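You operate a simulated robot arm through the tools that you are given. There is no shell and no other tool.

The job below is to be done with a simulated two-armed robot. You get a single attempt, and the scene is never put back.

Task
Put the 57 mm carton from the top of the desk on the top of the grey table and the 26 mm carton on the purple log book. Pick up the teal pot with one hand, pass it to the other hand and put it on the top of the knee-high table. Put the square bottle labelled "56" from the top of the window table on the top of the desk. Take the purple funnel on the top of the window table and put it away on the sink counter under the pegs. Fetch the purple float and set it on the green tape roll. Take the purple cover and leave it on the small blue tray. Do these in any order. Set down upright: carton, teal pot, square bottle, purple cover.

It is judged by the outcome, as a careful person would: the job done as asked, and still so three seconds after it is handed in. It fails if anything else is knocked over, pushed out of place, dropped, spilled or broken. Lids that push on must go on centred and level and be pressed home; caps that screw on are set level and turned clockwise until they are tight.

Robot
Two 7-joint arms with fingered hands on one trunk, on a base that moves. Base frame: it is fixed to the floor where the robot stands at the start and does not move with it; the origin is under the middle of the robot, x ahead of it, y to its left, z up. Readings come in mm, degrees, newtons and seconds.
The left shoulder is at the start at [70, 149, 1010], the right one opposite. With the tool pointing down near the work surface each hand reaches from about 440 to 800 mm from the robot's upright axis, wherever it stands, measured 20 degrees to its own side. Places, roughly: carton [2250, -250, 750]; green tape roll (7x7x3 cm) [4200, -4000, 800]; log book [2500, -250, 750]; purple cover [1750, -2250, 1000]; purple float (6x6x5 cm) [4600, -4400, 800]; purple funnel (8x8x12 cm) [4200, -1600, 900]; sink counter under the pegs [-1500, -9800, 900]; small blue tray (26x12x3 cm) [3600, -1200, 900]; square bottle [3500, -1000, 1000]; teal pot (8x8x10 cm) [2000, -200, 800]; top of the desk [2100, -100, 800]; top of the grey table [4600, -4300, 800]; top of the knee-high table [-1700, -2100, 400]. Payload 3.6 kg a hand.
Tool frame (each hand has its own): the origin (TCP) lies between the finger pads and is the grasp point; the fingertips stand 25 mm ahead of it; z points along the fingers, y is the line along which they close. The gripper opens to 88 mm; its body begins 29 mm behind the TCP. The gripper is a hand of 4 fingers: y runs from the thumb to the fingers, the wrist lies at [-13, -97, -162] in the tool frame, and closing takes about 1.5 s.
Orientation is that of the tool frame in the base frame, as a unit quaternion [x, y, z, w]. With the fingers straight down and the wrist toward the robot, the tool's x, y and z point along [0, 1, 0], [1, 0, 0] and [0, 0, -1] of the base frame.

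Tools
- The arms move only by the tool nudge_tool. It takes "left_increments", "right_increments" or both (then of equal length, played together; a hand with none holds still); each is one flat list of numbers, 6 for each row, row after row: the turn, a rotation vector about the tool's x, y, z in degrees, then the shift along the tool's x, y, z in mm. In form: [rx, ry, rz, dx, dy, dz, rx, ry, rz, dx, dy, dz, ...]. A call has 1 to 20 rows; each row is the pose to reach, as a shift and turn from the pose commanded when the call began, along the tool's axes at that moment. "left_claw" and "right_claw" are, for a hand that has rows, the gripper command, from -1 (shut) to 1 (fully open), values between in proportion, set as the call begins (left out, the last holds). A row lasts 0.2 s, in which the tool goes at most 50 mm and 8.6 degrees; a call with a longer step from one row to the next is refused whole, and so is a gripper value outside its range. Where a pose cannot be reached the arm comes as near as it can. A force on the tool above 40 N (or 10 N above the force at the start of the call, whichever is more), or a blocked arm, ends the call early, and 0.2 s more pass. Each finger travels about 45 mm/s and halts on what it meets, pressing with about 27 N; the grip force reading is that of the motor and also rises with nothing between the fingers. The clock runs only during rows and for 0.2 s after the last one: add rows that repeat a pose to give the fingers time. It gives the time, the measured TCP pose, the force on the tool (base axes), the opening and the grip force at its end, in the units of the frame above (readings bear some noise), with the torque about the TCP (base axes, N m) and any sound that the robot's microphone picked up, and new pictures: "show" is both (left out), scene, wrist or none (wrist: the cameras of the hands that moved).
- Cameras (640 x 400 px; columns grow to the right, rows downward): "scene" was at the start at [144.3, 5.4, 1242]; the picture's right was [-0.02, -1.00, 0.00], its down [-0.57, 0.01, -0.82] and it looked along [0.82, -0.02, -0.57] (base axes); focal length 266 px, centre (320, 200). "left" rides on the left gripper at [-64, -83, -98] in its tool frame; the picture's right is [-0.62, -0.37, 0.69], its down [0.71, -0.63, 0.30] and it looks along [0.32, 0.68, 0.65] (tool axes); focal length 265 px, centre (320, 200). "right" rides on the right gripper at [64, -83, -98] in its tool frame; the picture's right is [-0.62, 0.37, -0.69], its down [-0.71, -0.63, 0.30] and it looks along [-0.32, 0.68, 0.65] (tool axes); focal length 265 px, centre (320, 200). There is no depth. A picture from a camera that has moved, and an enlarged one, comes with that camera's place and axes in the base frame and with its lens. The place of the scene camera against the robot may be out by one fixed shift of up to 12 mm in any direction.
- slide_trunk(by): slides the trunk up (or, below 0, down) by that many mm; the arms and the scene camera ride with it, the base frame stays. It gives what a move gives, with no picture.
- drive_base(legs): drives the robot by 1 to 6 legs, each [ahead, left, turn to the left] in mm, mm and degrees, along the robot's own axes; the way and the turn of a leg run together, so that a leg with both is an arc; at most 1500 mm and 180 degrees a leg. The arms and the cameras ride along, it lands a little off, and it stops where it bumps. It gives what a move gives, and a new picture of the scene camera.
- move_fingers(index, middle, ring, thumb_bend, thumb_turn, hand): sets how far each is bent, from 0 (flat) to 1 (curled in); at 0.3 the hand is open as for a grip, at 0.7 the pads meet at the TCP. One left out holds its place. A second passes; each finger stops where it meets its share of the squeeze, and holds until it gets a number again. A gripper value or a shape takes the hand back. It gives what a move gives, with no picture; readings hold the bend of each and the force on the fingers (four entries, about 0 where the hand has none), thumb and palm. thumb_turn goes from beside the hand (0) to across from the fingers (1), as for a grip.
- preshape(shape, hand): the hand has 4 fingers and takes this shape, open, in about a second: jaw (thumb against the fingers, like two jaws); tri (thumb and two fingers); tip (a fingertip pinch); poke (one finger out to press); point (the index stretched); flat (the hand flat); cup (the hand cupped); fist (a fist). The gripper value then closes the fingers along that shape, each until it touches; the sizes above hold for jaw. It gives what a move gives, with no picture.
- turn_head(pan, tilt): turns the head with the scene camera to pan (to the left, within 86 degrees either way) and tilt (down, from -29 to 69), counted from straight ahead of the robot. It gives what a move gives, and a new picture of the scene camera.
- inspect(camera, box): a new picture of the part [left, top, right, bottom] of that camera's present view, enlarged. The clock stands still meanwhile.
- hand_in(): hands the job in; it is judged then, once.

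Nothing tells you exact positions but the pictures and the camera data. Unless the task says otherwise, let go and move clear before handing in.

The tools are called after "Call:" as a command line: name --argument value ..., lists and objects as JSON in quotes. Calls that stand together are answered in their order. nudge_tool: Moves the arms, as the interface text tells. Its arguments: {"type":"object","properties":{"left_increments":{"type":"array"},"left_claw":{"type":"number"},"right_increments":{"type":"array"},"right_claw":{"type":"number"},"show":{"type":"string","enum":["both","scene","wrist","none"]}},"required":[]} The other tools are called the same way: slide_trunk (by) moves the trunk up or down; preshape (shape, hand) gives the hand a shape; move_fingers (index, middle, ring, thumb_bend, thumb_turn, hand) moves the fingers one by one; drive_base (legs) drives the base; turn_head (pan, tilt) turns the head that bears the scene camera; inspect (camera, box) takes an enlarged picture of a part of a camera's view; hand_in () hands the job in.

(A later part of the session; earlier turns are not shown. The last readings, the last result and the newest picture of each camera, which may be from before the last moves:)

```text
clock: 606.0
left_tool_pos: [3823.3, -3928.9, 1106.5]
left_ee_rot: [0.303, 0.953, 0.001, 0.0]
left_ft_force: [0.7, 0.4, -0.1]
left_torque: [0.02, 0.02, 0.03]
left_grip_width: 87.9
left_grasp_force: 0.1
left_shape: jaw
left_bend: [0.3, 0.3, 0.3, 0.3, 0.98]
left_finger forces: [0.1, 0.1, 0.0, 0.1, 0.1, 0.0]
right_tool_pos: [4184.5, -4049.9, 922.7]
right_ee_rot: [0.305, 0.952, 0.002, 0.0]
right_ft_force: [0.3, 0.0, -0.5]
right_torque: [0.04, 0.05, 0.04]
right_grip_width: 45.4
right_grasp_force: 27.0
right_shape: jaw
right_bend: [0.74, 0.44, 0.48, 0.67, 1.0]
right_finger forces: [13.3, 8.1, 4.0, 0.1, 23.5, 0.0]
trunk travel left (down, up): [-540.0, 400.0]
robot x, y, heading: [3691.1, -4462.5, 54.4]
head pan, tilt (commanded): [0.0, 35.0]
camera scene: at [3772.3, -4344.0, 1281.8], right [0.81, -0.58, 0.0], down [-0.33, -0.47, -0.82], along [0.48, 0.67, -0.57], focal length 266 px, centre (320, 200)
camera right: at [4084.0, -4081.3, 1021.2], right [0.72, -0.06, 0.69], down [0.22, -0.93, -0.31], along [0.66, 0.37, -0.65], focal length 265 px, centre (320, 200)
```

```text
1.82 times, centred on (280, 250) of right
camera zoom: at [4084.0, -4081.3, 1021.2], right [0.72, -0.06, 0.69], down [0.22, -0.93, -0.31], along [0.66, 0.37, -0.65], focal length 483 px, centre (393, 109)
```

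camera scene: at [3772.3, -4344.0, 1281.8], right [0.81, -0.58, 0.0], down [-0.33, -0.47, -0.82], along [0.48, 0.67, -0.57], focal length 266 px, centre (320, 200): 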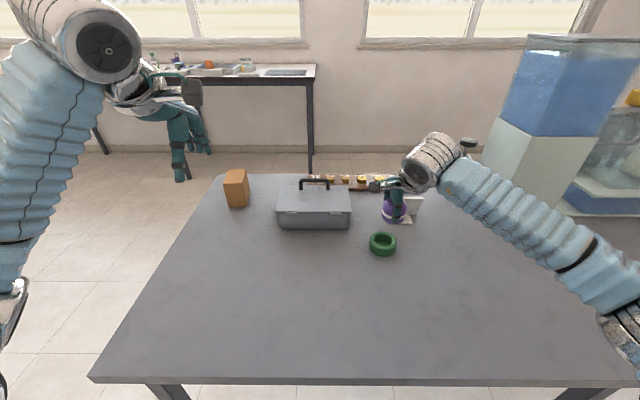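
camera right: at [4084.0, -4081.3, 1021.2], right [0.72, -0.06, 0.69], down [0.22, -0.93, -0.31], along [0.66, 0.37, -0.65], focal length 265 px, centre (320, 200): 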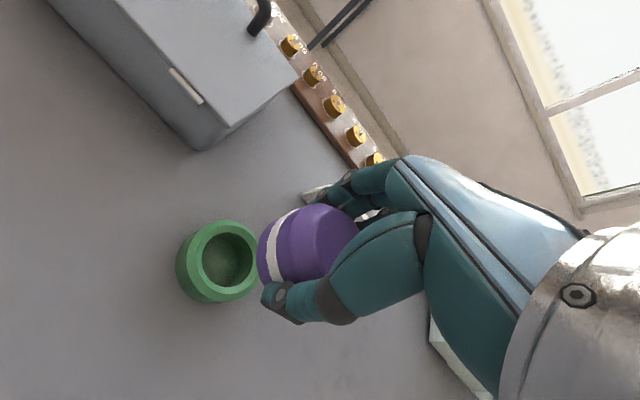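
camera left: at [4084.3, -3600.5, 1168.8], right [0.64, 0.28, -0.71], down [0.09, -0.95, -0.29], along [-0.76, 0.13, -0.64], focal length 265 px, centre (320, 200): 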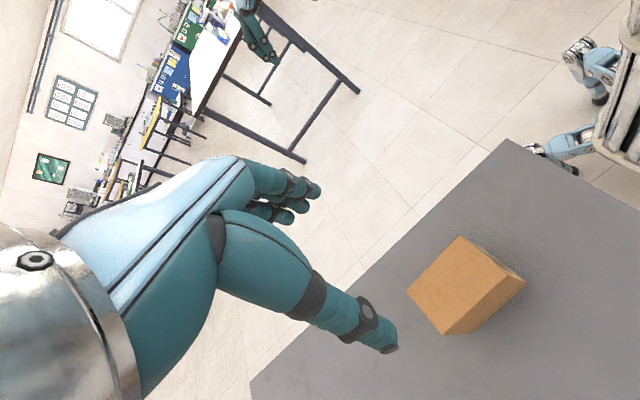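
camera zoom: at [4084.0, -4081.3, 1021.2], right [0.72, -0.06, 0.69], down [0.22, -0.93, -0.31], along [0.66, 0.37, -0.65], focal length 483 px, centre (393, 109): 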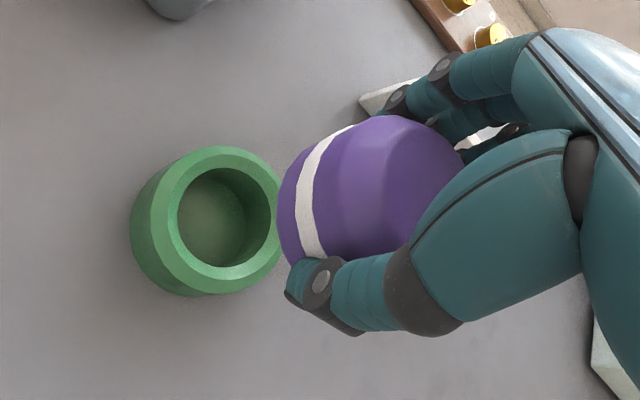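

Call:
nudge_tool --right_increments '[0, 0, 0, 2.5, 3, 15, 0, 0, 0, 2.5, 3, 35, 0, 0, 0, 2.5, 3, 55, 0, 0, 0, 2.5, 3, 55]' --show "none"

Call:
inspect --camera "scene" --box '[340, 200, 430, 270]'

Call:
inspect --camera "right" --box '[160, 140, 400, 360]'

```text
clock: 607.0
left_tool_pos: [3821.0, -3927.4, 1105.4]
left_ee_rot: [0.303, 0.953, 0.001, 0.0]
left_ft_force: [0.0, 0.7, 0.3]
left_torque: [0.03, -0.01, -0.01]
left_grip_width: 88.0
left_grasp_force: 0.1
left_shape: jaw
left_bend: [0.3, 0.3, 0.3, 0.3, 0.98]
left_finger forces: [0.0, 0.0, 0.1, 0.0, 0.0, 0.0]
right_tool_pos: [4183.8, -4042.3, 865.0]
right_ee_rot: [0.305, 0.952, 0.001, -0.001]
right_ft_force: [0.3, 0.9, -0.4]
right_torque: [0.06, 0.01, 0.01]
right_grip_width: 45.2
right_grasp_force: 27.2
right_shape: jaw
right_bend: [0.74, 0.44, 0.48, 0.67, 1.0]
right_finger forces: [13.2, 8.1, 4.1, 0.0, 23.4, 0.0]
trunk travel left (down, up): [-540.0, 400.0]
robot x, y, heading: [3682.2, -4462.8, 54.5]
head pan, tilt (commanded): [0.0, 35.0]
```

```text
5.71 times, centred on (385, 235) of scene
camera zoom: at [3771.7, -4342.6, 1281.7], right [0.81, -0.58, 0.0], down [-0.33, -0.47, -0.82], along [0.48, 0.67, -0.57], focal length 1520 px, centre (-51, 0)
```

zoom: 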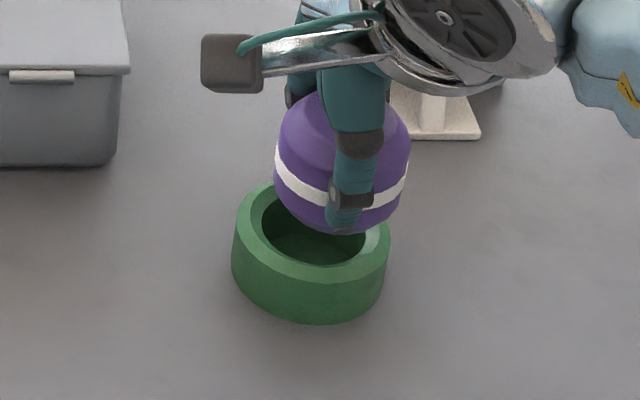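

```text
1.82 times, centred on (280, 250) of right
camera zoom: at [4084.6, -4073.9, 964.3], right [0.72, -0.06, 0.69], down [0.22, -0.93, -0.31], along [0.66, 0.37, -0.65], focal length 483 px, centre (393, 109)
```

zoom: 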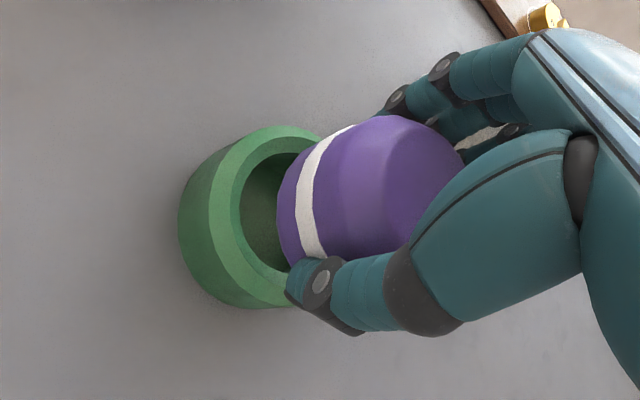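

Comparing both views (ring top actually ≈807), the float is about 8 mm short and 4 mm to the right of the ring's centre. I correct that and lower closer.

Call:
nudge_tool --right_increments '[0, 0, 0, 4, 8, 0, 0, 0, 0, 4, 8, 8, 0, 0, 0, 4, 8, 14, 0, 0, 0, 4, 8, 14]' --show "none"

Call:
inspect --camera "scene" --box '[340, 200, 430, 270]'

Call:
inspect --camera "right" --box '[160, 140, 400, 360]'

```text
clock: 608.0
left_tool_pos: [3821.9, -3927.3, 1103.8]
left_ee_rot: [0.303, 0.953, 0.0, 0.0]
left_ft_force: [0.7, 0.0, -0.1]
left_torque: [0.03, 0.01, -0.01]
left_grip_width: 87.9
left_grasp_force: 0.1
left_shape: jaw
left_bend: [0.3, 0.3, 0.3, 0.3, 0.98]
left_finger forces: [0.1, 0.1, 0.0, 0.1, 0.0, 0.1]
right_tool_pos: [4185.1, -4033.9, 851.7]
right_ee_rot: [0.305, 0.952, 0.001, 0.0]
right_ft_force: [-0.7, 0.1, 0.2]
right_torque: [-0.01, -0.02, 0.01]
right_grip_width: 45.4
right_grasp_force: 27.2
right_shape: jaw
right_bend: [0.74, 0.44, 0.48, 0.67, 1.0]
right_finger forces: [13.1, 8.0, 4.2, 0.1, 23.6, 0.0]
trunk travel left (down, up): [-540.0, 400.0]
robot x, y, heading: [3684.6, -4466.1, 54.4]
head pan, tilt (commanded): [0.0, 35.0]
```

```text
5.71 times, centred on (385, 235) of scene
camera zoom: at [3771.6, -4342.1, 1281.6], right [0.81, -0.58, 0.0], down [-0.33, -0.47, -0.82], along [0.48, 0.67, -0.57], focal length 1520 px, centre (-51, 0)
```

zoom: 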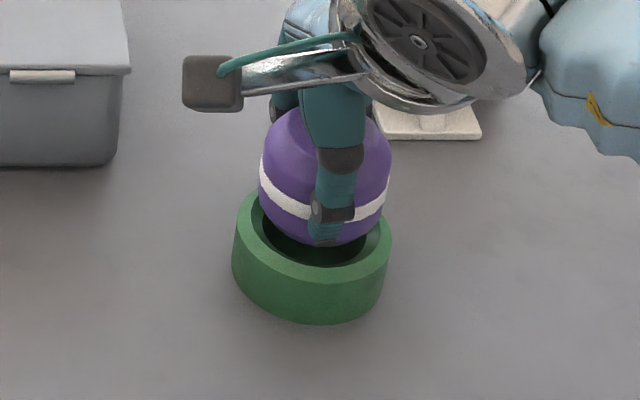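

```text
1.82 times, centred on (280, 250) of right
camera zoom: at [4085.5, -4065.4, 949.9], right [0.72, -0.06, 0.69], down [0.22, -0.93, -0.31], along [0.66, 0.37, -0.65], focal length 483 px, centre (393, 109)
```

zoom: 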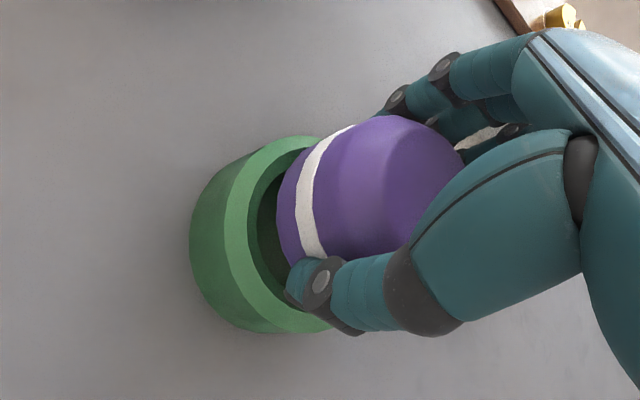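

Alignment looks right from both sides. I lower in small steps, one at a time.

Call:
nudge_tool --right_increments '[0, 0, 0, 0, 0, 3, 0, 0, 0, 0, 0, 6, 0, 0, 0, 0, 0, 6]' --show "none"

```text
clock: 608.8
left_tool_pos: [3822.3, -3927.6, 1104.4]
left_ee_rot: [0.303, 0.953, 0.0, 0.001]
left_ft_force: [0.5, -0.5, 0.1]
left_torque: [-0.01, 0.0, 0.01]
left_grip_width: 87.6
left_grasp_force: 0.1
left_shape: jaw
left_bend: [0.3, 0.3, 0.3, 0.3, 0.98]
left_finger forces: [0.0, 0.0, 0.0, 0.0, 0.0, 0.0]
right_tool_pos: [4184.7, -4034.7, 846.3]
right_ee_rot: [0.304, 0.953, 0.002, 0.001]
right_ft_force: [0.2, -0.5, 3.4]
right_torque: [-0.01, 0.03, 0.0]
right_grip_width: 45.4
right_grasp_force: 26.9
right_shape: jaw
right_bend: [0.74, 0.44, 0.48, 0.67, 1.0]
right_finger forces: [13.2, 8.1, 4.3, 0.0, 24.0, 0.1]
trunk travel left (down, up): [-540.0, 400.0]
robot x, y, heading: [3687.3, -4461.3, 54.5]
head pan, tilt (commanded): [0.0, 35.0]
```

Call:
nudge_tool --right_increments '[0, 0, 0, 0, 0, 1.5, 0, 0, 0, 0, 0, 1.5]' --show "none"

Call:
inspect --camera "scene" --box '[340, 200, 430, 270]'

```text
clock: 609.4
left_tool_pos: [3820.9, -3928.5, 1104.8]
left_ee_rot: [0.303, 0.953, 0.0, 0.001]
left_ft_force: [0.9, 0.2, 0.9]
left_torque: [-0.04, 0.01, -0.01]
left_grip_width: 87.9
left_grasp_force: 0.1
left_shape: jaw
left_bend: [0.3, 0.3, 0.3, 0.3, 0.98]
left_finger forces: [0.0, 0.1, 0.1, 0.0, 0.1, 0.0]
right_tool_pos: [4185.5, -4034.0, 846.3]
right_ee_rot: [0.304, 0.953, 0.003, 0.0]
right_ft_force: [-0.9, 0.1, 8.1]
right_torque: [-0.05, -0.02, 0.02]
right_grip_width: 45.3
right_grasp_force: 26.9
right_shape: jaw
right_bend: [0.74, 0.44, 0.48, 0.67, 0.99]
right_finger forces: [13.7, 8.1, 4.2, 0.1, 24.6, 0.0]
trunk travel left (down, up): [-540.0, 400.0]
robot x, y, heading: [3681.9, -4462.2, 54.4]
head pan, tilt (commanded): [0.0, 35.0]
```

```text
5.71 times, centred on (385, 235) of scene
camera zoom: at [3770.4, -4343.3, 1281.9], right [0.81, -0.58, 0.0], down [-0.33, -0.47, -0.82], along [0.48, 0.67, -0.57], focal length 1520 px, centre (-51, 0)
```

zoom: 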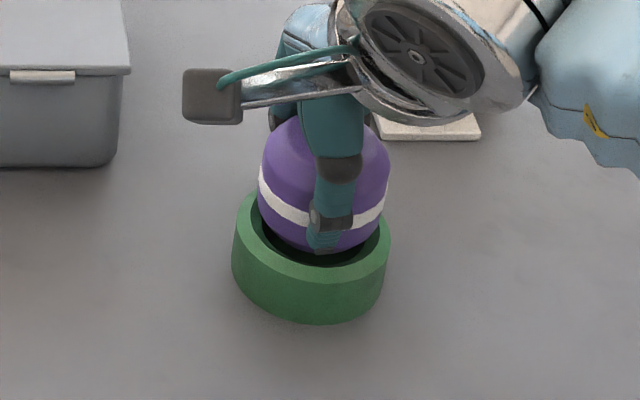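

The contact torque is centred under the float, so it is seated. I open the hand.

Call:
nudge_tool --right_increments '[0, 0, 0, 0, 0, 0, 0, 0, 0, 0, 0, 0, 0, 0, 0, 0, 0, 0, 0, 0, 0, 0, 0, 0, 0, 0, 0, 0, 0, 0, 0, 0, 0, 0, 0, 0, 0, 0, 0, 0, 0, 0]' --right_claw 1 --show "both"

Call:
inspect --camera "scene" --box '[340, 200, 430, 270]'

Call:
inspect --camera "right" --box '[160, 140, 400, 360]'

```text
clock: 611.0
left_tool_pos: [3823.2, -3926.9, 1104.1]
left_ee_rot: [0.303, 0.953, 0.0, -0.001]
left_ft_force: [0.4, -1.0, 0.1]
left_torque: [-0.03, -0.01, 0.01]
left_grip_width: 87.7
left_grasp_force: 0.1
left_shape: jaw
left_bend: [0.3, 0.3, 0.3, 0.3, 0.98]
left_finger forces: [0.1, 0.0, 0.0, 0.0, 0.0, 0.1]
right_tool_pos: [4187.0, -4033.7, 842.8]
right_ee_rot: [0.304, 0.953, 0.001, 0.0]
right_ft_force: [-0.2, -0.4, 0.2]
right_torque: [0.03, -0.01, 0.02]
right_grip_width: 87.7
right_grasp_force: 0.1
right_shape: jaw
right_bend: [0.3, 0.3, 0.3, 0.3, 0.98]
right_finger forces: [0.0, 0.0, 0.0, 0.0, 0.0, 0.0]
trunk travel left (down, up): [-540.0, 400.0]
robot x, y, heading: [3683.8, -4463.0, 54.5]
head pan, tilt (commanded): [0.0, 35.0]
camera scene: at [3771.8, -4342.0, 1281.6], right [0.81, -0.58, 0.0], down [-0.33, -0.47, -0.82], along [0.48, 0.67, -0.57], focal length 266 px, centre (320, 200)
camera right: at [4087.8, -4064.3, 942.0], right [0.72, -0.06, 0.69], down [0.22, -0.93, -0.31], along [0.66, 0.37, -0.65], focal length 265 px, centre (320, 200)
```

scene: 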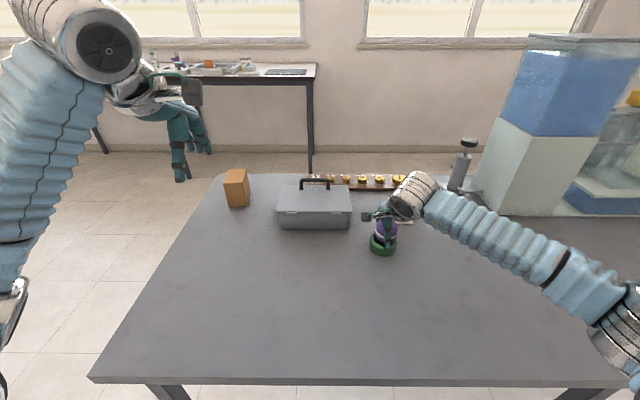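
right: 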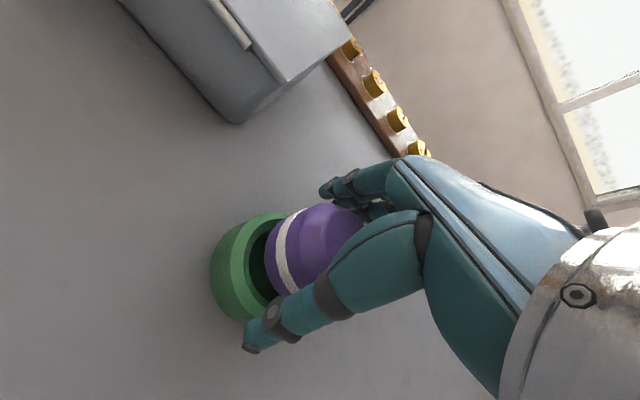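

```text
5.71 times, centred on (385, 235) of scene
camera zoom: at [3771.8, -4342.0, 1281.6], right [0.81, -0.58, 0.0], down [-0.33, -0.47, -0.82], along [0.48, 0.67, -0.57], focal length 1520 px, centre (-51, 0)
```

zoom: 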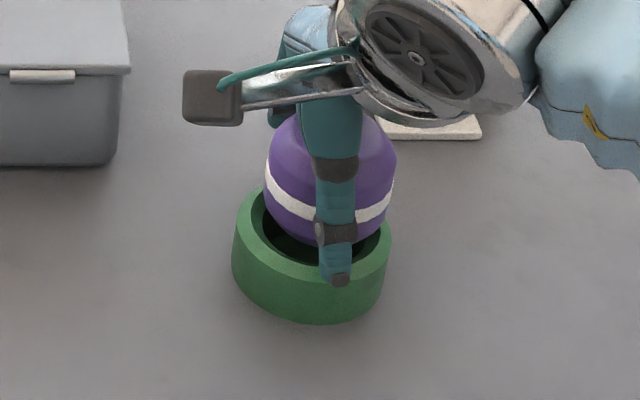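

```text
1.82 times, centred on (280, 250) of right
camera zoom: at [4087.8, -4064.3, 942.0], right [0.72, -0.06, 0.69], down [0.22, -0.93, -0.31], along [0.66, 0.37, -0.65], focal length 483 px, centre (393, 109)
```

zoom: 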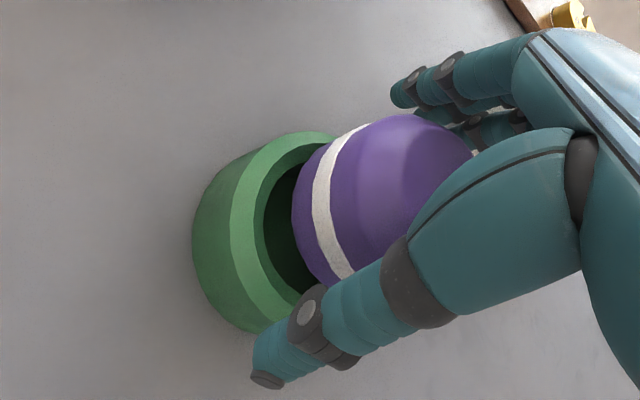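

The float now rests toward the far side of the ring, about 10 mm off centre. I regrip it, lift a few millimetres and shift it back.

Call:
nudge_tool --right_increments '[0, 0, 0, 0, 0, 0, 0, 0, 0, 0, 0, 0, 0, 0, 0, 0, 0, 0, 0, 0, 0, 0, 0, 0, 0, 0, 0, 0, 0, 0, 0, 0, 0, 0, 0, 0, 0, 0, 0, 0, 0, 0, 0, 0, 0, 0, 0, 0]' --right_claw -1 --show "none"

Call:
inspect --camera "right" --box '[160, 140, 400, 360]'

Call:
inspect --camera "scene" --box '[340, 200, 430, 270]'

```text
clock: 612.8
left_tool_pos: [3821.4, -3927.9, 1104.5]
left_ee_rot: [0.303, 0.953, 0.0, 0.0]
left_ft_force: [-0.4, 0.0, 0.5]
left_torque: [-0.01, -0.02, 0.0]
left_grip_width: 87.5
left_grasp_force: 0.1
left_shape: jaw
left_bend: [0.3, 0.3, 0.3, 0.3, 0.98]
left_finger forces: [0.1, 0.0, 0.1, 0.0, 0.0, 0.1]
right_tool_pos: [4186.9, -4034.9, 843.6]
right_ee_rot: [0.303, 0.953, 0.0, 0.0]
right_ft_force: [0.2, 0.0, -0.4]
right_torque: [0.01, 0.02, -0.03]
right_grip_width: 43.5
right_grasp_force: 26.9
right_shape: jaw
right_bend: [0.74, 0.44, 0.44, 0.69, 1.0]
right_finger forces: [12.3, 7.6, 3.7, 0.0, 23.4, 0.0]
trunk travel left (down, up): [-540.0, 400.0]
robot x, y, heading: [3685.9, -4461.0, 54.6]
head pan, tilt (commanded): [0.0, 35.0]
```

```text
1.82 times, centred on (280, 250) of right
camera zoom: at [4087.6, -4064.5, 942.2], right [0.72, -0.06, 0.69], down [0.22, -0.93, -0.31], along [0.66, 0.37, -0.65], focal length 483 px, centre (393, 109)
```

zoom: 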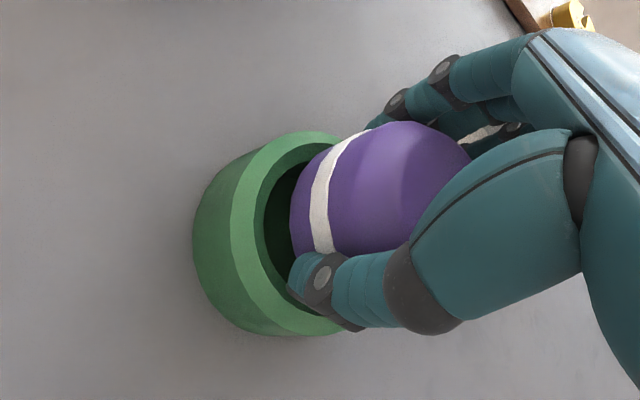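

```text
5.71 times, centred on (385, 235) of scene
camera zoom: at [3771.5, -4342.3, 1281.7], right [0.81, -0.58, 0.0], down [-0.33, -0.47, -0.82], along [0.48, 0.67, -0.57], focal length 1520 px, centre (-51, 0)
```

zoom: 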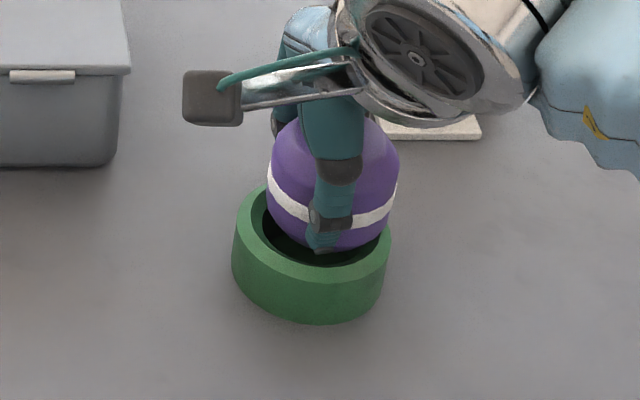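

Call:
nudge_tool --right_increments '[0, 0, 0, 0, 0, -5, 0, 0, 0, 4.5, -9, -5, 0, 0, 0, 4.5, -9, -5]' --show "none"

Call:
inspect --camera "right" --box '[160, 140, 400, 360]'

Call:
inspect --camera "scene" --box '[340, 200, 430, 270]'

```text
clock: 613.6
left_tool_pos: [3823.1, -3927.6, 1105.1]
left_ee_rot: [0.304, 0.953, 0.0, 0.0]
left_ft_force: [-0.9, 0.4, -0.2]
left_torque: [-0.01, 0.02, -0.03]
left_grip_width: 87.8
left_grasp_force: 0.1
left_shape: jaw
left_bend: [0.3, 0.3, 0.3, 0.3, 0.98]
left_finger forces: [0.1, 0.1, 0.0, 0.0, 0.0, 0.0]
right_tool_pos: [4176.5, -4039.9, 850.3]
right_ee_rot: [0.304, 0.953, 0.0, 0.0]
right_ft_force: [-0.7, -0.7, -0.3]
right_torque: [0.01, 0.0, 0.0]
right_grip_width: 43.6
right_grasp_force: 27.7
right_shape: jaw
right_bend: [0.74, 0.44, 0.44, 0.69, 1.0]
right_finger forces: [12.4, 7.7, 3.7, 0.0, 23.4, 0.1]
trunk travel left (down, up): [-540.0, 400.0]
robot x, y, heading: [3685.2, -4464.5, 54.6]
head pan, tilt (commanded): [0.0, 35.0]
```

```text
1.82 times, centred on (280, 250) of right
camera zoom: at [4077.3, -4069.7, 948.4], right [0.72, -0.06, 0.69], down [0.22, -0.93, -0.31], along [0.66, 0.37, -0.65], focal length 483 px, centre (393, 109)
```

zoom: 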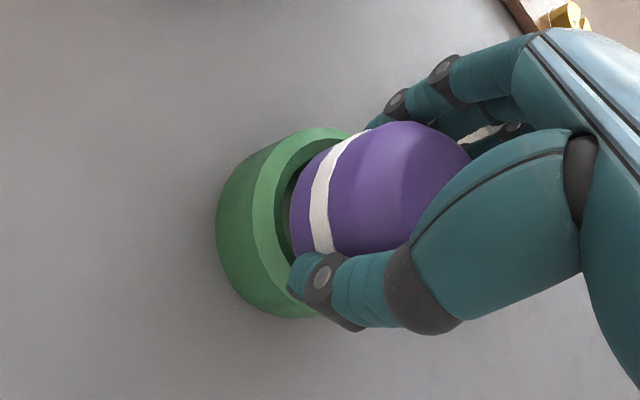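

```text
5.71 times, centred on (385, 235) of scene
camera zoom: at [3771.8, -4342.0, 1281.6], right [0.81, -0.58, 0.0], down [-0.33, -0.47, -0.82], along [0.48, 0.67, -0.57], focal length 1520 px, centre (-51, 0)
```

zoom: 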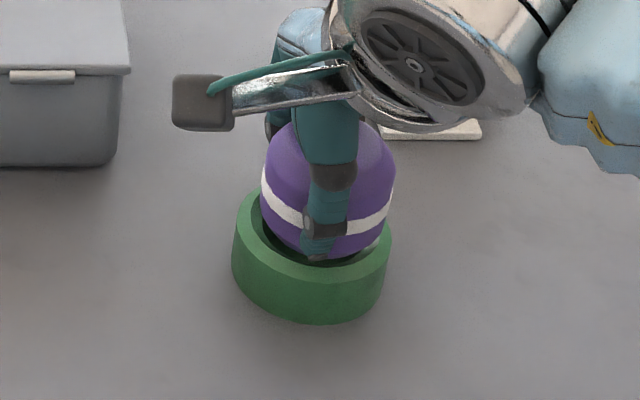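

Now it looks centred. I lower again gently.

Call:
nudge_tool --right_increments '[0, 0, 0, 1.5, 0, 3, 0, 0, 0, 1.5, 0, 6, 0, 0, 0, 1.5, 0, 6]' --show "none"

```text
clock: 614.4
left_tool_pos: [3822.3, -3926.8, 1104.3]
left_ee_rot: [0.304, 0.953, 0.0, 0.0]
left_ft_force: [0.3, -0.2, 1.0]
left_torque: [-0.01, -0.01, -0.01]
left_grip_width: 88.0
left_grasp_force: 0.1
left_shape: jaw
left_bend: [0.3, 0.3, 0.3, 0.3, 0.98]
left_finger forces: [0.0, 0.0, 0.0, 0.1, 0.0, 0.0]
right_tool_pos: [4175.5, -4038.8, 843.8]
right_ee_rot: [0.304, 0.953, 0.002, 0.001]
right_ft_force: [0.0, 0.1, -0.3]
right_torque: [-0.03, 0.0, -0.01]
right_grip_width: 43.4
right_grasp_force: 27.2
right_shape: jaw
right_bend: [0.74, 0.44, 0.44, 0.69, 1.0]
right_finger forces: [12.5, 7.6, 3.7, 0.1, 23.6, 0.0]
trunk travel left (down, up): [-540.0, 400.0]
robot x, y, heading: [3685.7, -4463.3, 54.6]
head pan, tilt (commanded): [0.0, 35.0]
```

Call:
nudge_tool --right_increments '[0, 0, 0, 0, 0, 2, 0, 0, 0, 0, 0, 2]' --show "none"

Call:
inspect --camera "scene" --box '[340, 200, 430, 270]'

```text
clock: 615.0
left_tool_pos: [3821.3, -3928.3, 1104.8]
left_ee_rot: [0.304, 0.953, 0.001, 0.001]
left_ft_force: [-0.2, 0.0, 0.1]
left_torque: [0.0, 0.03, -0.02]
left_grip_width: 87.9
left_grasp_force: 0.1
left_shape: jaw
left_bend: [0.3, 0.3, 0.3, 0.3, 0.98]
left_finger forces: [0.0, 0.0, 0.0, 0.1, 0.0, 0.1]
right_tool_pos: [4175.8, -4037.9, 842.3]
right_ee_rot: [0.304, 0.953, 0.004, 0.0]
right_ft_force: [1.2, 1.8, 6.8]
right_torque: [-0.02, -0.04, 0.01]
right_grip_width: 43.4
right_grasp_force: 27.2
right_shape: jaw
right_bend: [0.74, 0.44, 0.44, 0.69, 0.99]
right_finger forces: [13.0, 8.3, 4.1, 0.0, 24.0, 0.0]
trunk travel left (down, up): [-540.0, 400.0]
robot x, y, heading: [3686.9, -4463.4, 54.6]
head pan, tilt (commanded): [0.0, 35.0]
```

```text
5.71 times, centred on (385, 235) of scene
camera zoom: at [3770.7, -4342.9, 1281.9], right [0.81, -0.58, 0.0], down [-0.33, -0.47, -0.82], along [0.48, 0.67, -0.57], focal length 1520 px, centre (-51, 0)
```

zoom: 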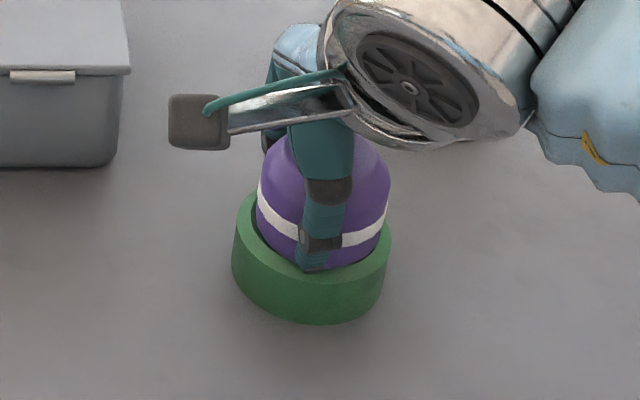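

Now the float fills the seat evenly. I release and lift off.

Call:
nudge_tool --right_increments '[0, 0, 0, 0, 0, 0, 0, 0, 0, 0, 0, 0, 0, 0, 0, 0, 0, 0, 0, 0, 0, 0, 0, 0, 0, 0, 0, 0, 0, 0, 0, 0, 0, 0, 0, 0, 0, 0, 0, 0, 0, 0]' --right_claw 1 --show "none"

Call:
inspect --camera "scene" --box '[340, 200, 430, 270]'

Call:
inspect --camera "right" --box '[160, 140, 400, 360]'

```text
clock: 616.6
left_tool_pos: [3822.7, -3927.7, 1104.7]
left_ee_rot: [0.303, 0.953, -0.001, 0.0]
left_ft_force: [0.5, 0.2, -0.4]
left_torque: [-0.01, 0.0, -0.02]
left_grip_width: 88.1
left_grasp_force: 0.1
left_shape: jaw
left_bend: [0.3, 0.3, 0.3, 0.3, 0.98]
left_finger forces: [0.1, 0.0, 0.0, 0.1, 0.0, 0.0]
right_tool_pos: [4176.4, -4039.2, 840.6]
right_ee_rot: [0.304, 0.953, 0.001, 0.0]
right_ft_force: [0.1, 0.7, 0.0]
right_torque: [0.01, 0.03, -0.02]
right_grip_width: 87.8
right_grasp_force: 0.1
right_shape: jaw
right_bend: [0.3, 0.3, 0.3, 0.3, 0.98]
right_finger forces: [0.0, 0.0, 0.0, 0.0, 0.0, 0.1]
trunk travel left (down, up): [-540.0, 400.0]
robot x, y, heading: [3683.3, -4465.9, 54.4]
head pan, tilt (commanded): [0.0, 35.0]
```

```text
5.71 times, centred on (385, 235) of scene
camera zoom: at [3771.8, -4342.0, 1281.6], right [0.81, -0.58, 0.0], down [-0.33, -0.47, -0.82], along [0.48, 0.67, -0.57], focal length 1520 px, centre (-51, 0)
```

zoom: 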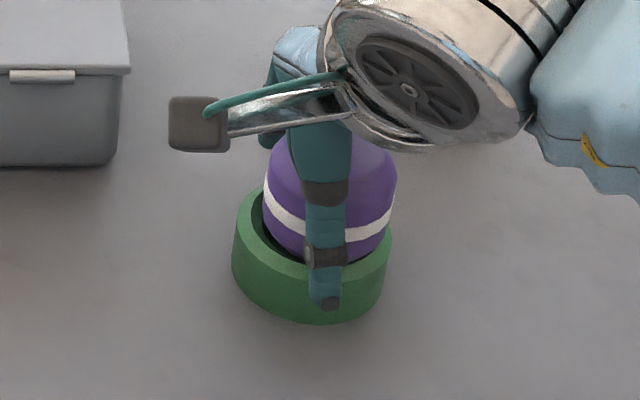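

```text
1.82 times, centred on (280, 250) of right
camera zoom: at [4076.7, -4069.6, 939.2], right [0.72, -0.06, 0.69], down [0.22, -0.93, -0.31], along [0.66, 0.37, -0.65], focal length 483 px, centre (393, 109)
```

zoom: 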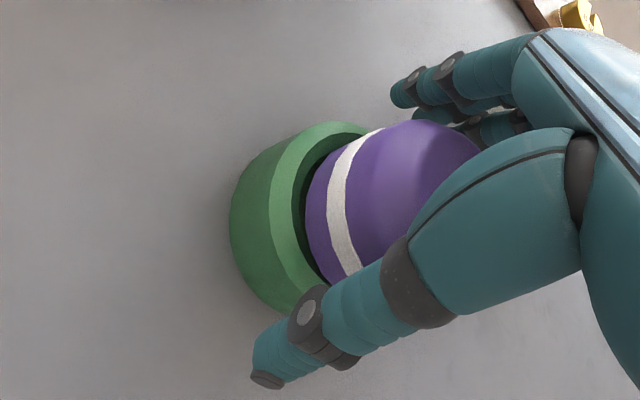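

The float rests on the tape roll, only a few millimetres off centre and level. I lift the hand straight up and look at the result.

Call:
nudge_tool --right_increments '[0, 0, 0, 0, 0, -10, 0, 0, 0, 0, 0, -30, 0, 0, 0, 0, 0, -60, 0, 0, 0, 0, 0, -100, 0, 0, 0, 0, 0, -145, 0, 0, 0, 0, -30, -180, 0, 0, 0, -20, -65, -200, 0, 0, 0, -40, -100, -200, 0, 0, 0, -40, -100, -200]' --show "both"

Call:
inspect --camera "scene" --box '[340, 200, 430, 270]'

```text
clock: 618.6
left_tool_pos: [3821.7, -3927.7, 1105.1]
left_ee_rot: [0.303, 0.953, 0.0, 0.0]
left_ft_force: [-0.3, -0.1, 0.4]
left_torque: [0.02, 0.01, -0.02]
left_grip_width: 87.7
left_grasp_force: 0.0
left_shape: jaw
left_bend: [0.3, 0.3, 0.3, 0.3, 0.98]
left_finger forces: [0.0, 0.0, 0.0, 0.0, 0.0, 0.0]
right_tool_pos: [4148.5, -4143.2, 1040.8]
right_ee_rot: [0.304, 0.953, 0.001, 0.0]
right_ft_force: [-0.7, 0.7, -0.4]
right_torque: [-0.04, -0.01, -0.01]
right_grip_width: 87.7
right_grasp_force: 0.0
right_shape: jaw
right_bend: [0.3, 0.3, 0.3, 0.3, 0.98]
right_finger forces: [0.0, 0.1, 0.0, 0.0, 0.0, 0.0]
trunk travel left (down, up): [-540.0, 400.0]
robot x, y, heading: [3683.1, -4460.1, 54.5]
head pan, tilt (commanded): [0.0, 35.0]
camera scene: at [3771.2, -4340.9, 1281.5], right [0.81, -0.58, 0.0], down [-0.33, -0.47, -0.82], along [0.48, 0.67, -0.57], focal length 266 px, centre (320, 200)
camera right: at [4048.4, -4172.8, 1140.8], right [0.72, -0.06, 0.69], down [0.22, -0.93, -0.3], along [0.66, 0.37, -0.65], focal length 265 px, centre (320, 200)
```

scene: 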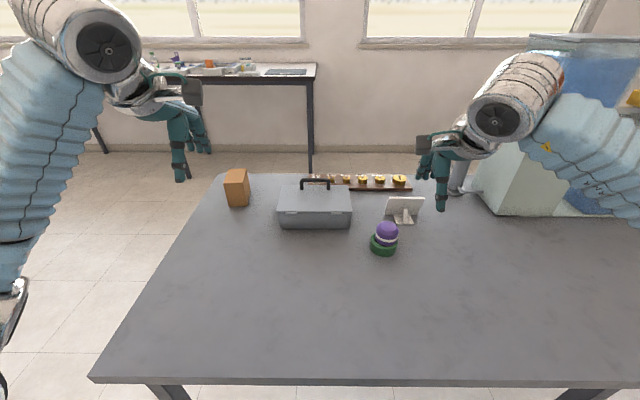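
right: 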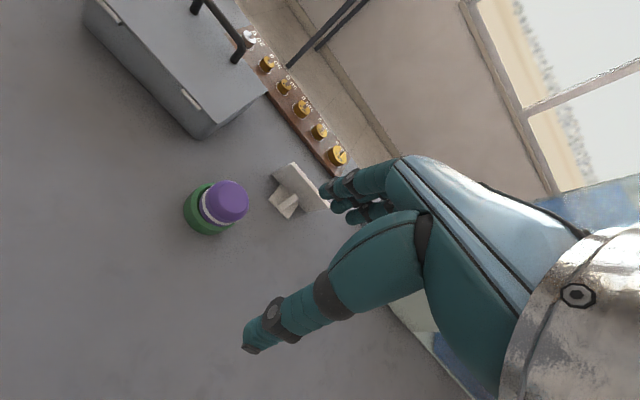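

```text
5.71 times, centred on (385, 235) of scene
camera zoom: at [3771.2, -4340.9, 1281.5], right [0.81, -0.58, 0.0], down [-0.33, -0.47, -0.82], along [0.48, 0.67, -0.57], focal length 1520 px, centre (-51, 0)
```

zoom: 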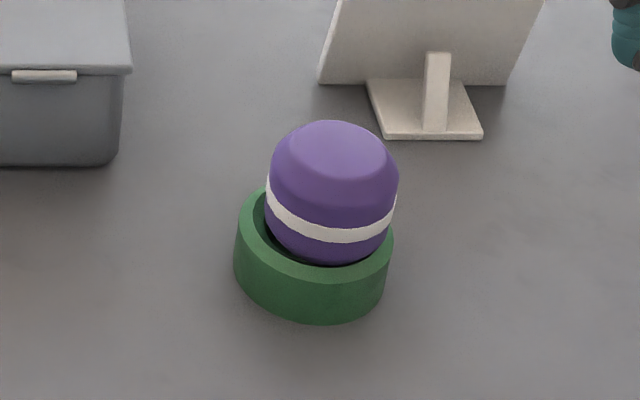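

The float sits on the tape roll. Last comes the purple funnel on the window table: I back off, go around the free end of the grey table and approach the window table.

Call:
drive_base --legs '[[-110, 0, -0.8], [0, 870, 0], [1450, 0, 0], [450, 0, 0], [0, 210, 0]]'

Call:
turn_head --pan 10 --tilt 35

```text
clock: 658.4
left_tool_pos: [3970.9, -1855.7, 1105.2]
left_ee_rot: [0.307, 0.952, 0.002, 0.001]
left_ft_force: [-0.5, 0.2, 0.0]
left_torque: [0.01, 0.0, -0.01]
left_grip_width: 88.0
left_grasp_force: 0.0
left_shape: jaw
left_bend: [0.3, 0.3, 0.3, 0.3, 0.98]
left_finger forces: [0.0, 0.1, 0.0, 0.0, 0.0, 0.0]
right_tool_pos: [4293.7, -2074.5, 1042.0]
right_ee_rot: [0.307, 0.952, 0.001, -0.001]
right_ft_force: [0.0, 0.1, -0.8]
right_torque: [0.03, -0.01, 0.0]
right_grip_width: 87.6
right_grasp_force: 0.0
right_shape: jaw
right_bend: [0.3, 0.3, 0.3, 0.3, 0.98]
right_finger forces: [0.0, 0.0, 0.0, 0.0, 0.0, 0.0]
trunk travel left (down, up): [-540.0, 400.0]
robot x, y, heading: [3825.5, -2386.1, 54.3]
head pan, tilt (commanded): [0.0, 35.0]
camera scene: at [3913.7, -2269.0, 1281.7], right [0.81, -0.59, 0.0], down [-0.34, -0.46, -0.82], along [0.48, 0.66, -0.57], focal length 266 px, centre (320, 200)
```

scene: 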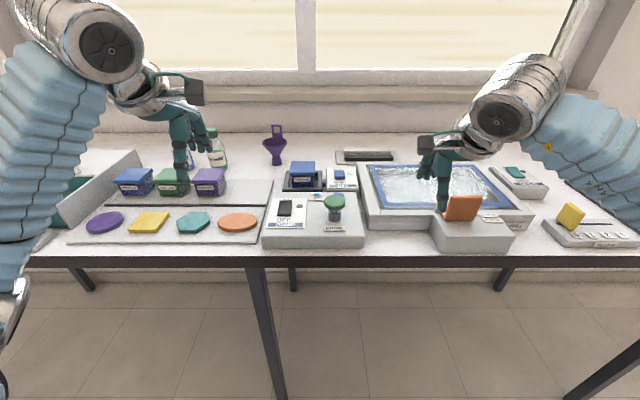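

```text
clock: 659.1
left_tool_pos: [3968.9, -1854.7, 1105.9]
left_ee_rot: [0.307, 0.952, 0.0, 0.001]
left_ft_force: [0.2, -0.4, 0.9]
left_torque: [0.0, -0.02, -0.01]
left_grip_width: 87.8
left_grasp_force: 0.1
left_shape: jaw
left_bend: [0.3, 0.3, 0.3, 0.3, 0.98]
left_finger forces: [0.0, 0.2, 0.1, 0.0, 0.0, 0.0]
right_tool_pos: [4292.3, -2072.3, 1042.7]
right_ee_rot: [0.309, 0.951, 0.001, 0.0]
right_ft_force: [0.5, -0.3, -0.5]
right_torque: [0.0, -0.02, -0.02]
right_grip_width: 87.8
right_grasp_force: 0.1
right_shape: jaw
right_bend: [0.3, 0.3, 0.3, 0.3, 0.98]
right_finger forces: [0.0, 0.0, 0.1, 0.0, 0.1, 0.1]
trunk travel left (down, up): [-540.0, 400.0]
robot x, y, heading: [3826.4, -2386.2, 53.8]
head pan, tilt (commanded): [10.0, 35.0]
camera scene: at [3899.3, -2259.9, 1281.6], right [0.9, -0.44, 0.0], down [-0.25, -0.52, -0.82], along [0.36, 0.74, -0.57], focal length 266 px, centre (320, 200)
```

scene: 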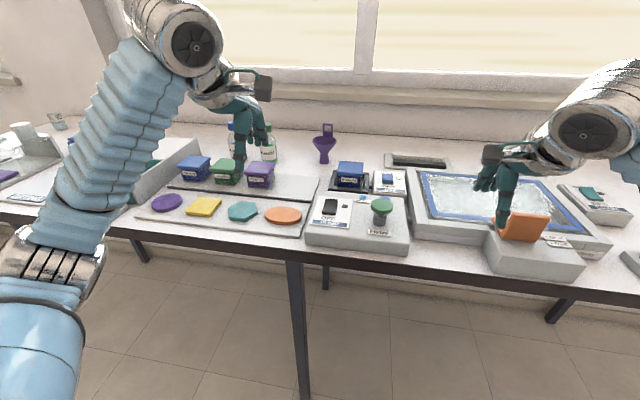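

I see the funnel standing near the wall behind the coloured boxes. I zoom in on it.

Call:
inspect --camera "scene" --box '[220, 100, 440, 210]'

Call:
inspect --camera "scene" --box '[295, 110, 355, 170]'

Call:
inspect --camera "left" --box '[0, 0, 640, 400]'

```text
2.91 times, centred on (330, 155) of scene
camera zoom: at [3899.3, -2259.9, 1281.6], right [0.9, -0.44, 0.0], down [-0.25, -0.52, -0.82], along [0.36, 0.74, -0.57], focal length 774 px, centre (291, 331)
```

zoom: 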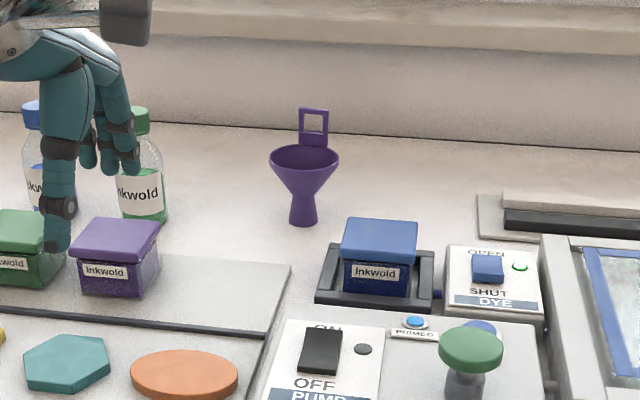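

```text
6.67 times, centred on (325, 140) of scene
camera zoom: at [3899.3, -2259.9, 1281.6], right [0.9, -0.44, 0.0], down [-0.25, -0.52, -0.82], along [0.36, 0.74, -0.57], focal length 1773 px, centre (287, 600)
```

zoom: 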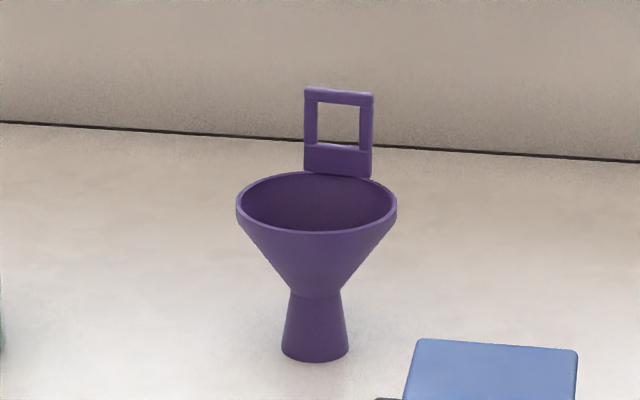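

```text
1.00 times, centred on (320, 200) of left (not enlarged: the box is as wide or as high as the picture)
camera zoom: at [3971.1, -1959.4, 1202.9], right [0.29, -0.66, -0.69], down [-0.95, -0.09, -0.31], along [0.14, 0.74, -0.65], focal length 265 px, centre (320, 200)
```

zoom: 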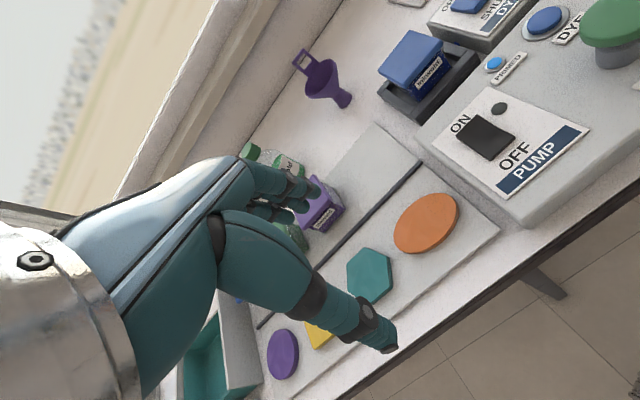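

The funnel stands on its flared foot; its square handle at the back of the rim (top z≈1014) is the place to hold it. I raise the trunk, drive closer and bring the left hand near.

Call:
slide_trunk --by 110

Call:
drive_base --legs '[[145, 0, 0]]'

Call:
turn_head --pan 10 --tilt 45

Call:
inspect --camera "left" --box '[0, 0, 640, 400]'

```text
clock: 660.5
left_tool_pos: [3968.6, -1854.5, 1214.6]
left_ee_rot: [0.307, 0.952, 0.0, 0.0]
left_ft_force: [0.7, -0.2, 0.0]
left_torque: [0.0, -0.02, 0.01]
left_grip_width: 87.7
left_grasp_force: 0.0
left_shape: jaw
left_bend: [0.3, 0.3, 0.3, 0.3, 0.98]
left_finger forces: [0.0, 0.0, 0.0, 0.1, 0.0, 0.0]
right_tool_pos: [4292.7, -2072.5, 1151.2]
right_ee_rot: [0.309, 0.951, 0.001, 0.001]
right_ft_force: [-0.2, 0.3, -0.3]
right_torque: [-0.03, 0.0, 0.03]
right_grip_width: 87.6
right_grasp_force: 0.1
right_shape: jaw
right_bend: [0.3, 0.3, 0.3, 0.3, 0.98]
right_finger forces: [0.1, 0.0, 0.0, 0.1, 0.0, 0.0]
trunk travel left (down, up): [-650.0, 290.0]
robot x, y, heading: [3826.8, -2385.5, 54.5]
head pan, tilt (commanded): [10.0, 35.0]
```

```text
clock: 663.0
left_tool_pos: [4047.4, -1738.4, 1214.0]
left_ee_rot: [0.305, 0.952, 0.0, 0.001]
left_ft_force: [-0.1, -0.2, 0.6]
left_torque: [-0.06, -0.03, -0.03]
left_grip_width: 87.8
left_grasp_force: 0.0
left_shape: jaw
left_bend: [0.3, 0.3, 0.3, 0.3, 0.98]
left_finger forces: [0.0, 0.1, 0.0, 0.1, 0.0, 0.1]
right_tool_pos: [4372.1, -1954.6, 1151.8]
right_ee_rot: [0.306, 0.952, 0.0, 0.001]
right_ft_force: [-0.8, 0.4, 0.2]
right_torque: [0.0, 0.02, 0.03]
right_grip_width: 87.8
right_grasp_force: 0.0
right_shape: jaw
right_bend: [0.3, 0.3, 0.3, 0.3, 0.98]
right_finger forces: [0.0, 0.0, 0.0, 0.1, 0.1, 0.0]
trunk travel left (down, up): [-650.0, 290.0]
robot x, y, heading: [3908.0, -2273.1, 54.3]
head pan, tilt (commanded): [10.0, 35.0]
camera scene: at [3981.0, -2141.0, 1391.5], right [0.9, -0.43, 0.0], down [-0.25, -0.52, -0.82], along [0.36, 0.74, -0.57], focal length 266 px, centre (320, 200)
```

scene: 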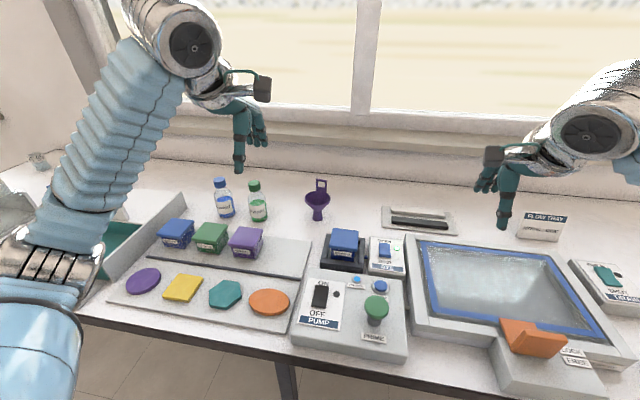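

```text
clock: 663.7
left_tool_pos: [4046.9, -1741.1, 1215.4]
left_ee_rot: [0.305, 0.952, 0.0, 0.0]
left_ft_force: [0.4, -0.4, -0.8]
left_torque: [0.01, 0.0, 0.0]
left_grip_width: 87.8
left_grasp_force: 0.0
left_shape: jaw
left_bend: [0.3, 0.3, 0.3, 0.3, 0.98]
left_finger forces: [0.0, 0.1, 0.1, 0.0, 0.1, 0.0]
right_tool_pos: [4373.6, -1957.5, 1152.0]
right_ee_rot: [0.306, 0.952, 0.001, 0.001]
right_ft_force: [-0.2, -1.0, -0.4]
right_torque: [-0.02, -0.02, -0.02]
right_grip_width: 87.8
right_grasp_force: 0.0
right_shape: jaw
right_bend: [0.3, 0.3, 0.3, 0.3, 0.98]
right_finger forces: [0.0, 0.0, 0.1, 0.0, 0.0, 0.0]
trunk travel left (down, up): [-650.0, 290.0]
robot x, y, heading: [3908.8, -2272.9, 54.3]
head pan, tilt (commanded): [10.0, 45.0]
camera scene: at [3979.5, -2149.2, 1376.8], right [0.9, -0.43, 0.0], down [-0.31, -0.64, -0.71], along [0.31, 0.64, -0.71], focal length 266 px, centre (320, 200)
```

scene: 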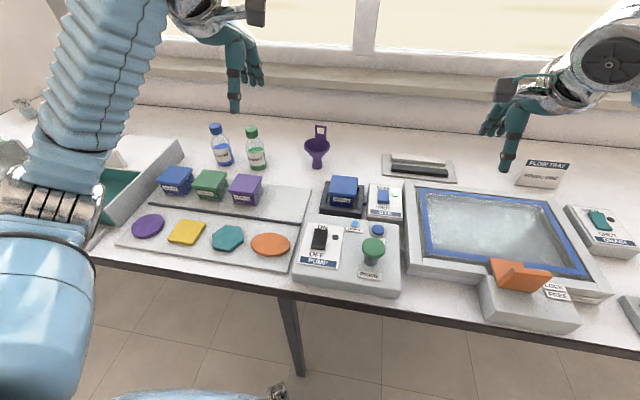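

```text
1.00 times, centred on (320, 200) of left (not enlarged: the box is as wide or as high as the picture)
camera zoom: at [4051.5, -1844.6, 1312.6], right [0.29, -0.66, -0.69], down [-0.95, -0.1, -0.3], along [0.13, 0.74, -0.65], focal length 265 px, centre (320, 200)
```

zoom: 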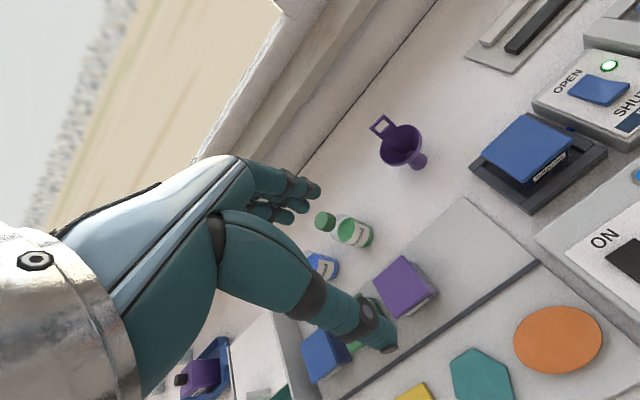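

Call:
inspect --camera "left" --box '[350, 100, 450, 190]'

Call:
inspect --camera "scene" --box '[285, 110, 355, 180]'

```text
4.44 times, centred on (400, 145) of left
camera zoom: at [4051.5, -1844.6, 1312.6], right [0.29, -0.66, -0.69], down [-0.95, -0.1, -0.3], along [0.13, 0.74, -0.65], focal length 1180 px, centre (-36, 444)
```

zoom: 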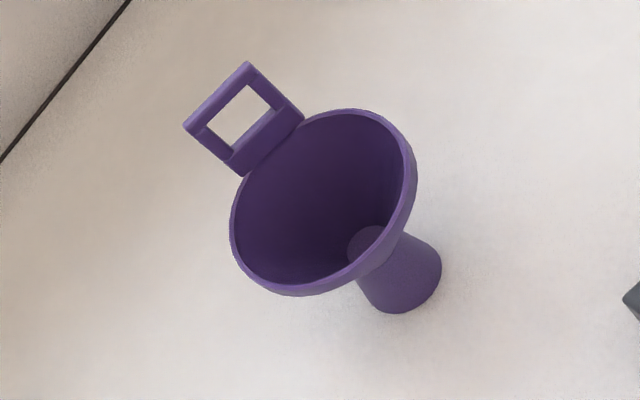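

```text
5.71 times, centred on (320, 145) of scene
camera zoom: at [3979.5, -2149.2, 1376.8], right [0.9, -0.43, 0.0], down [-0.31, -0.64, -0.71], along [0.31, 0.64, -0.71], focal length 1520 px, centre (320, 514)
```

zoom: 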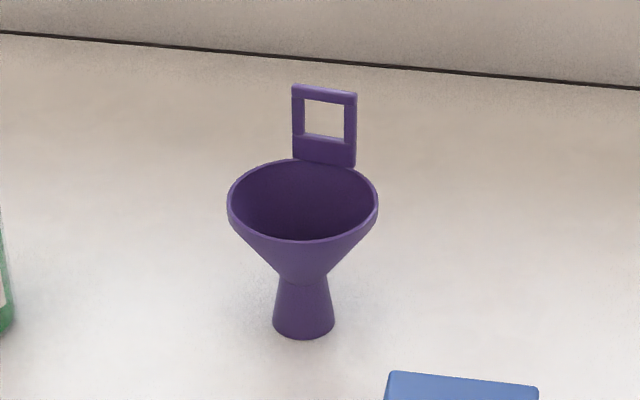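

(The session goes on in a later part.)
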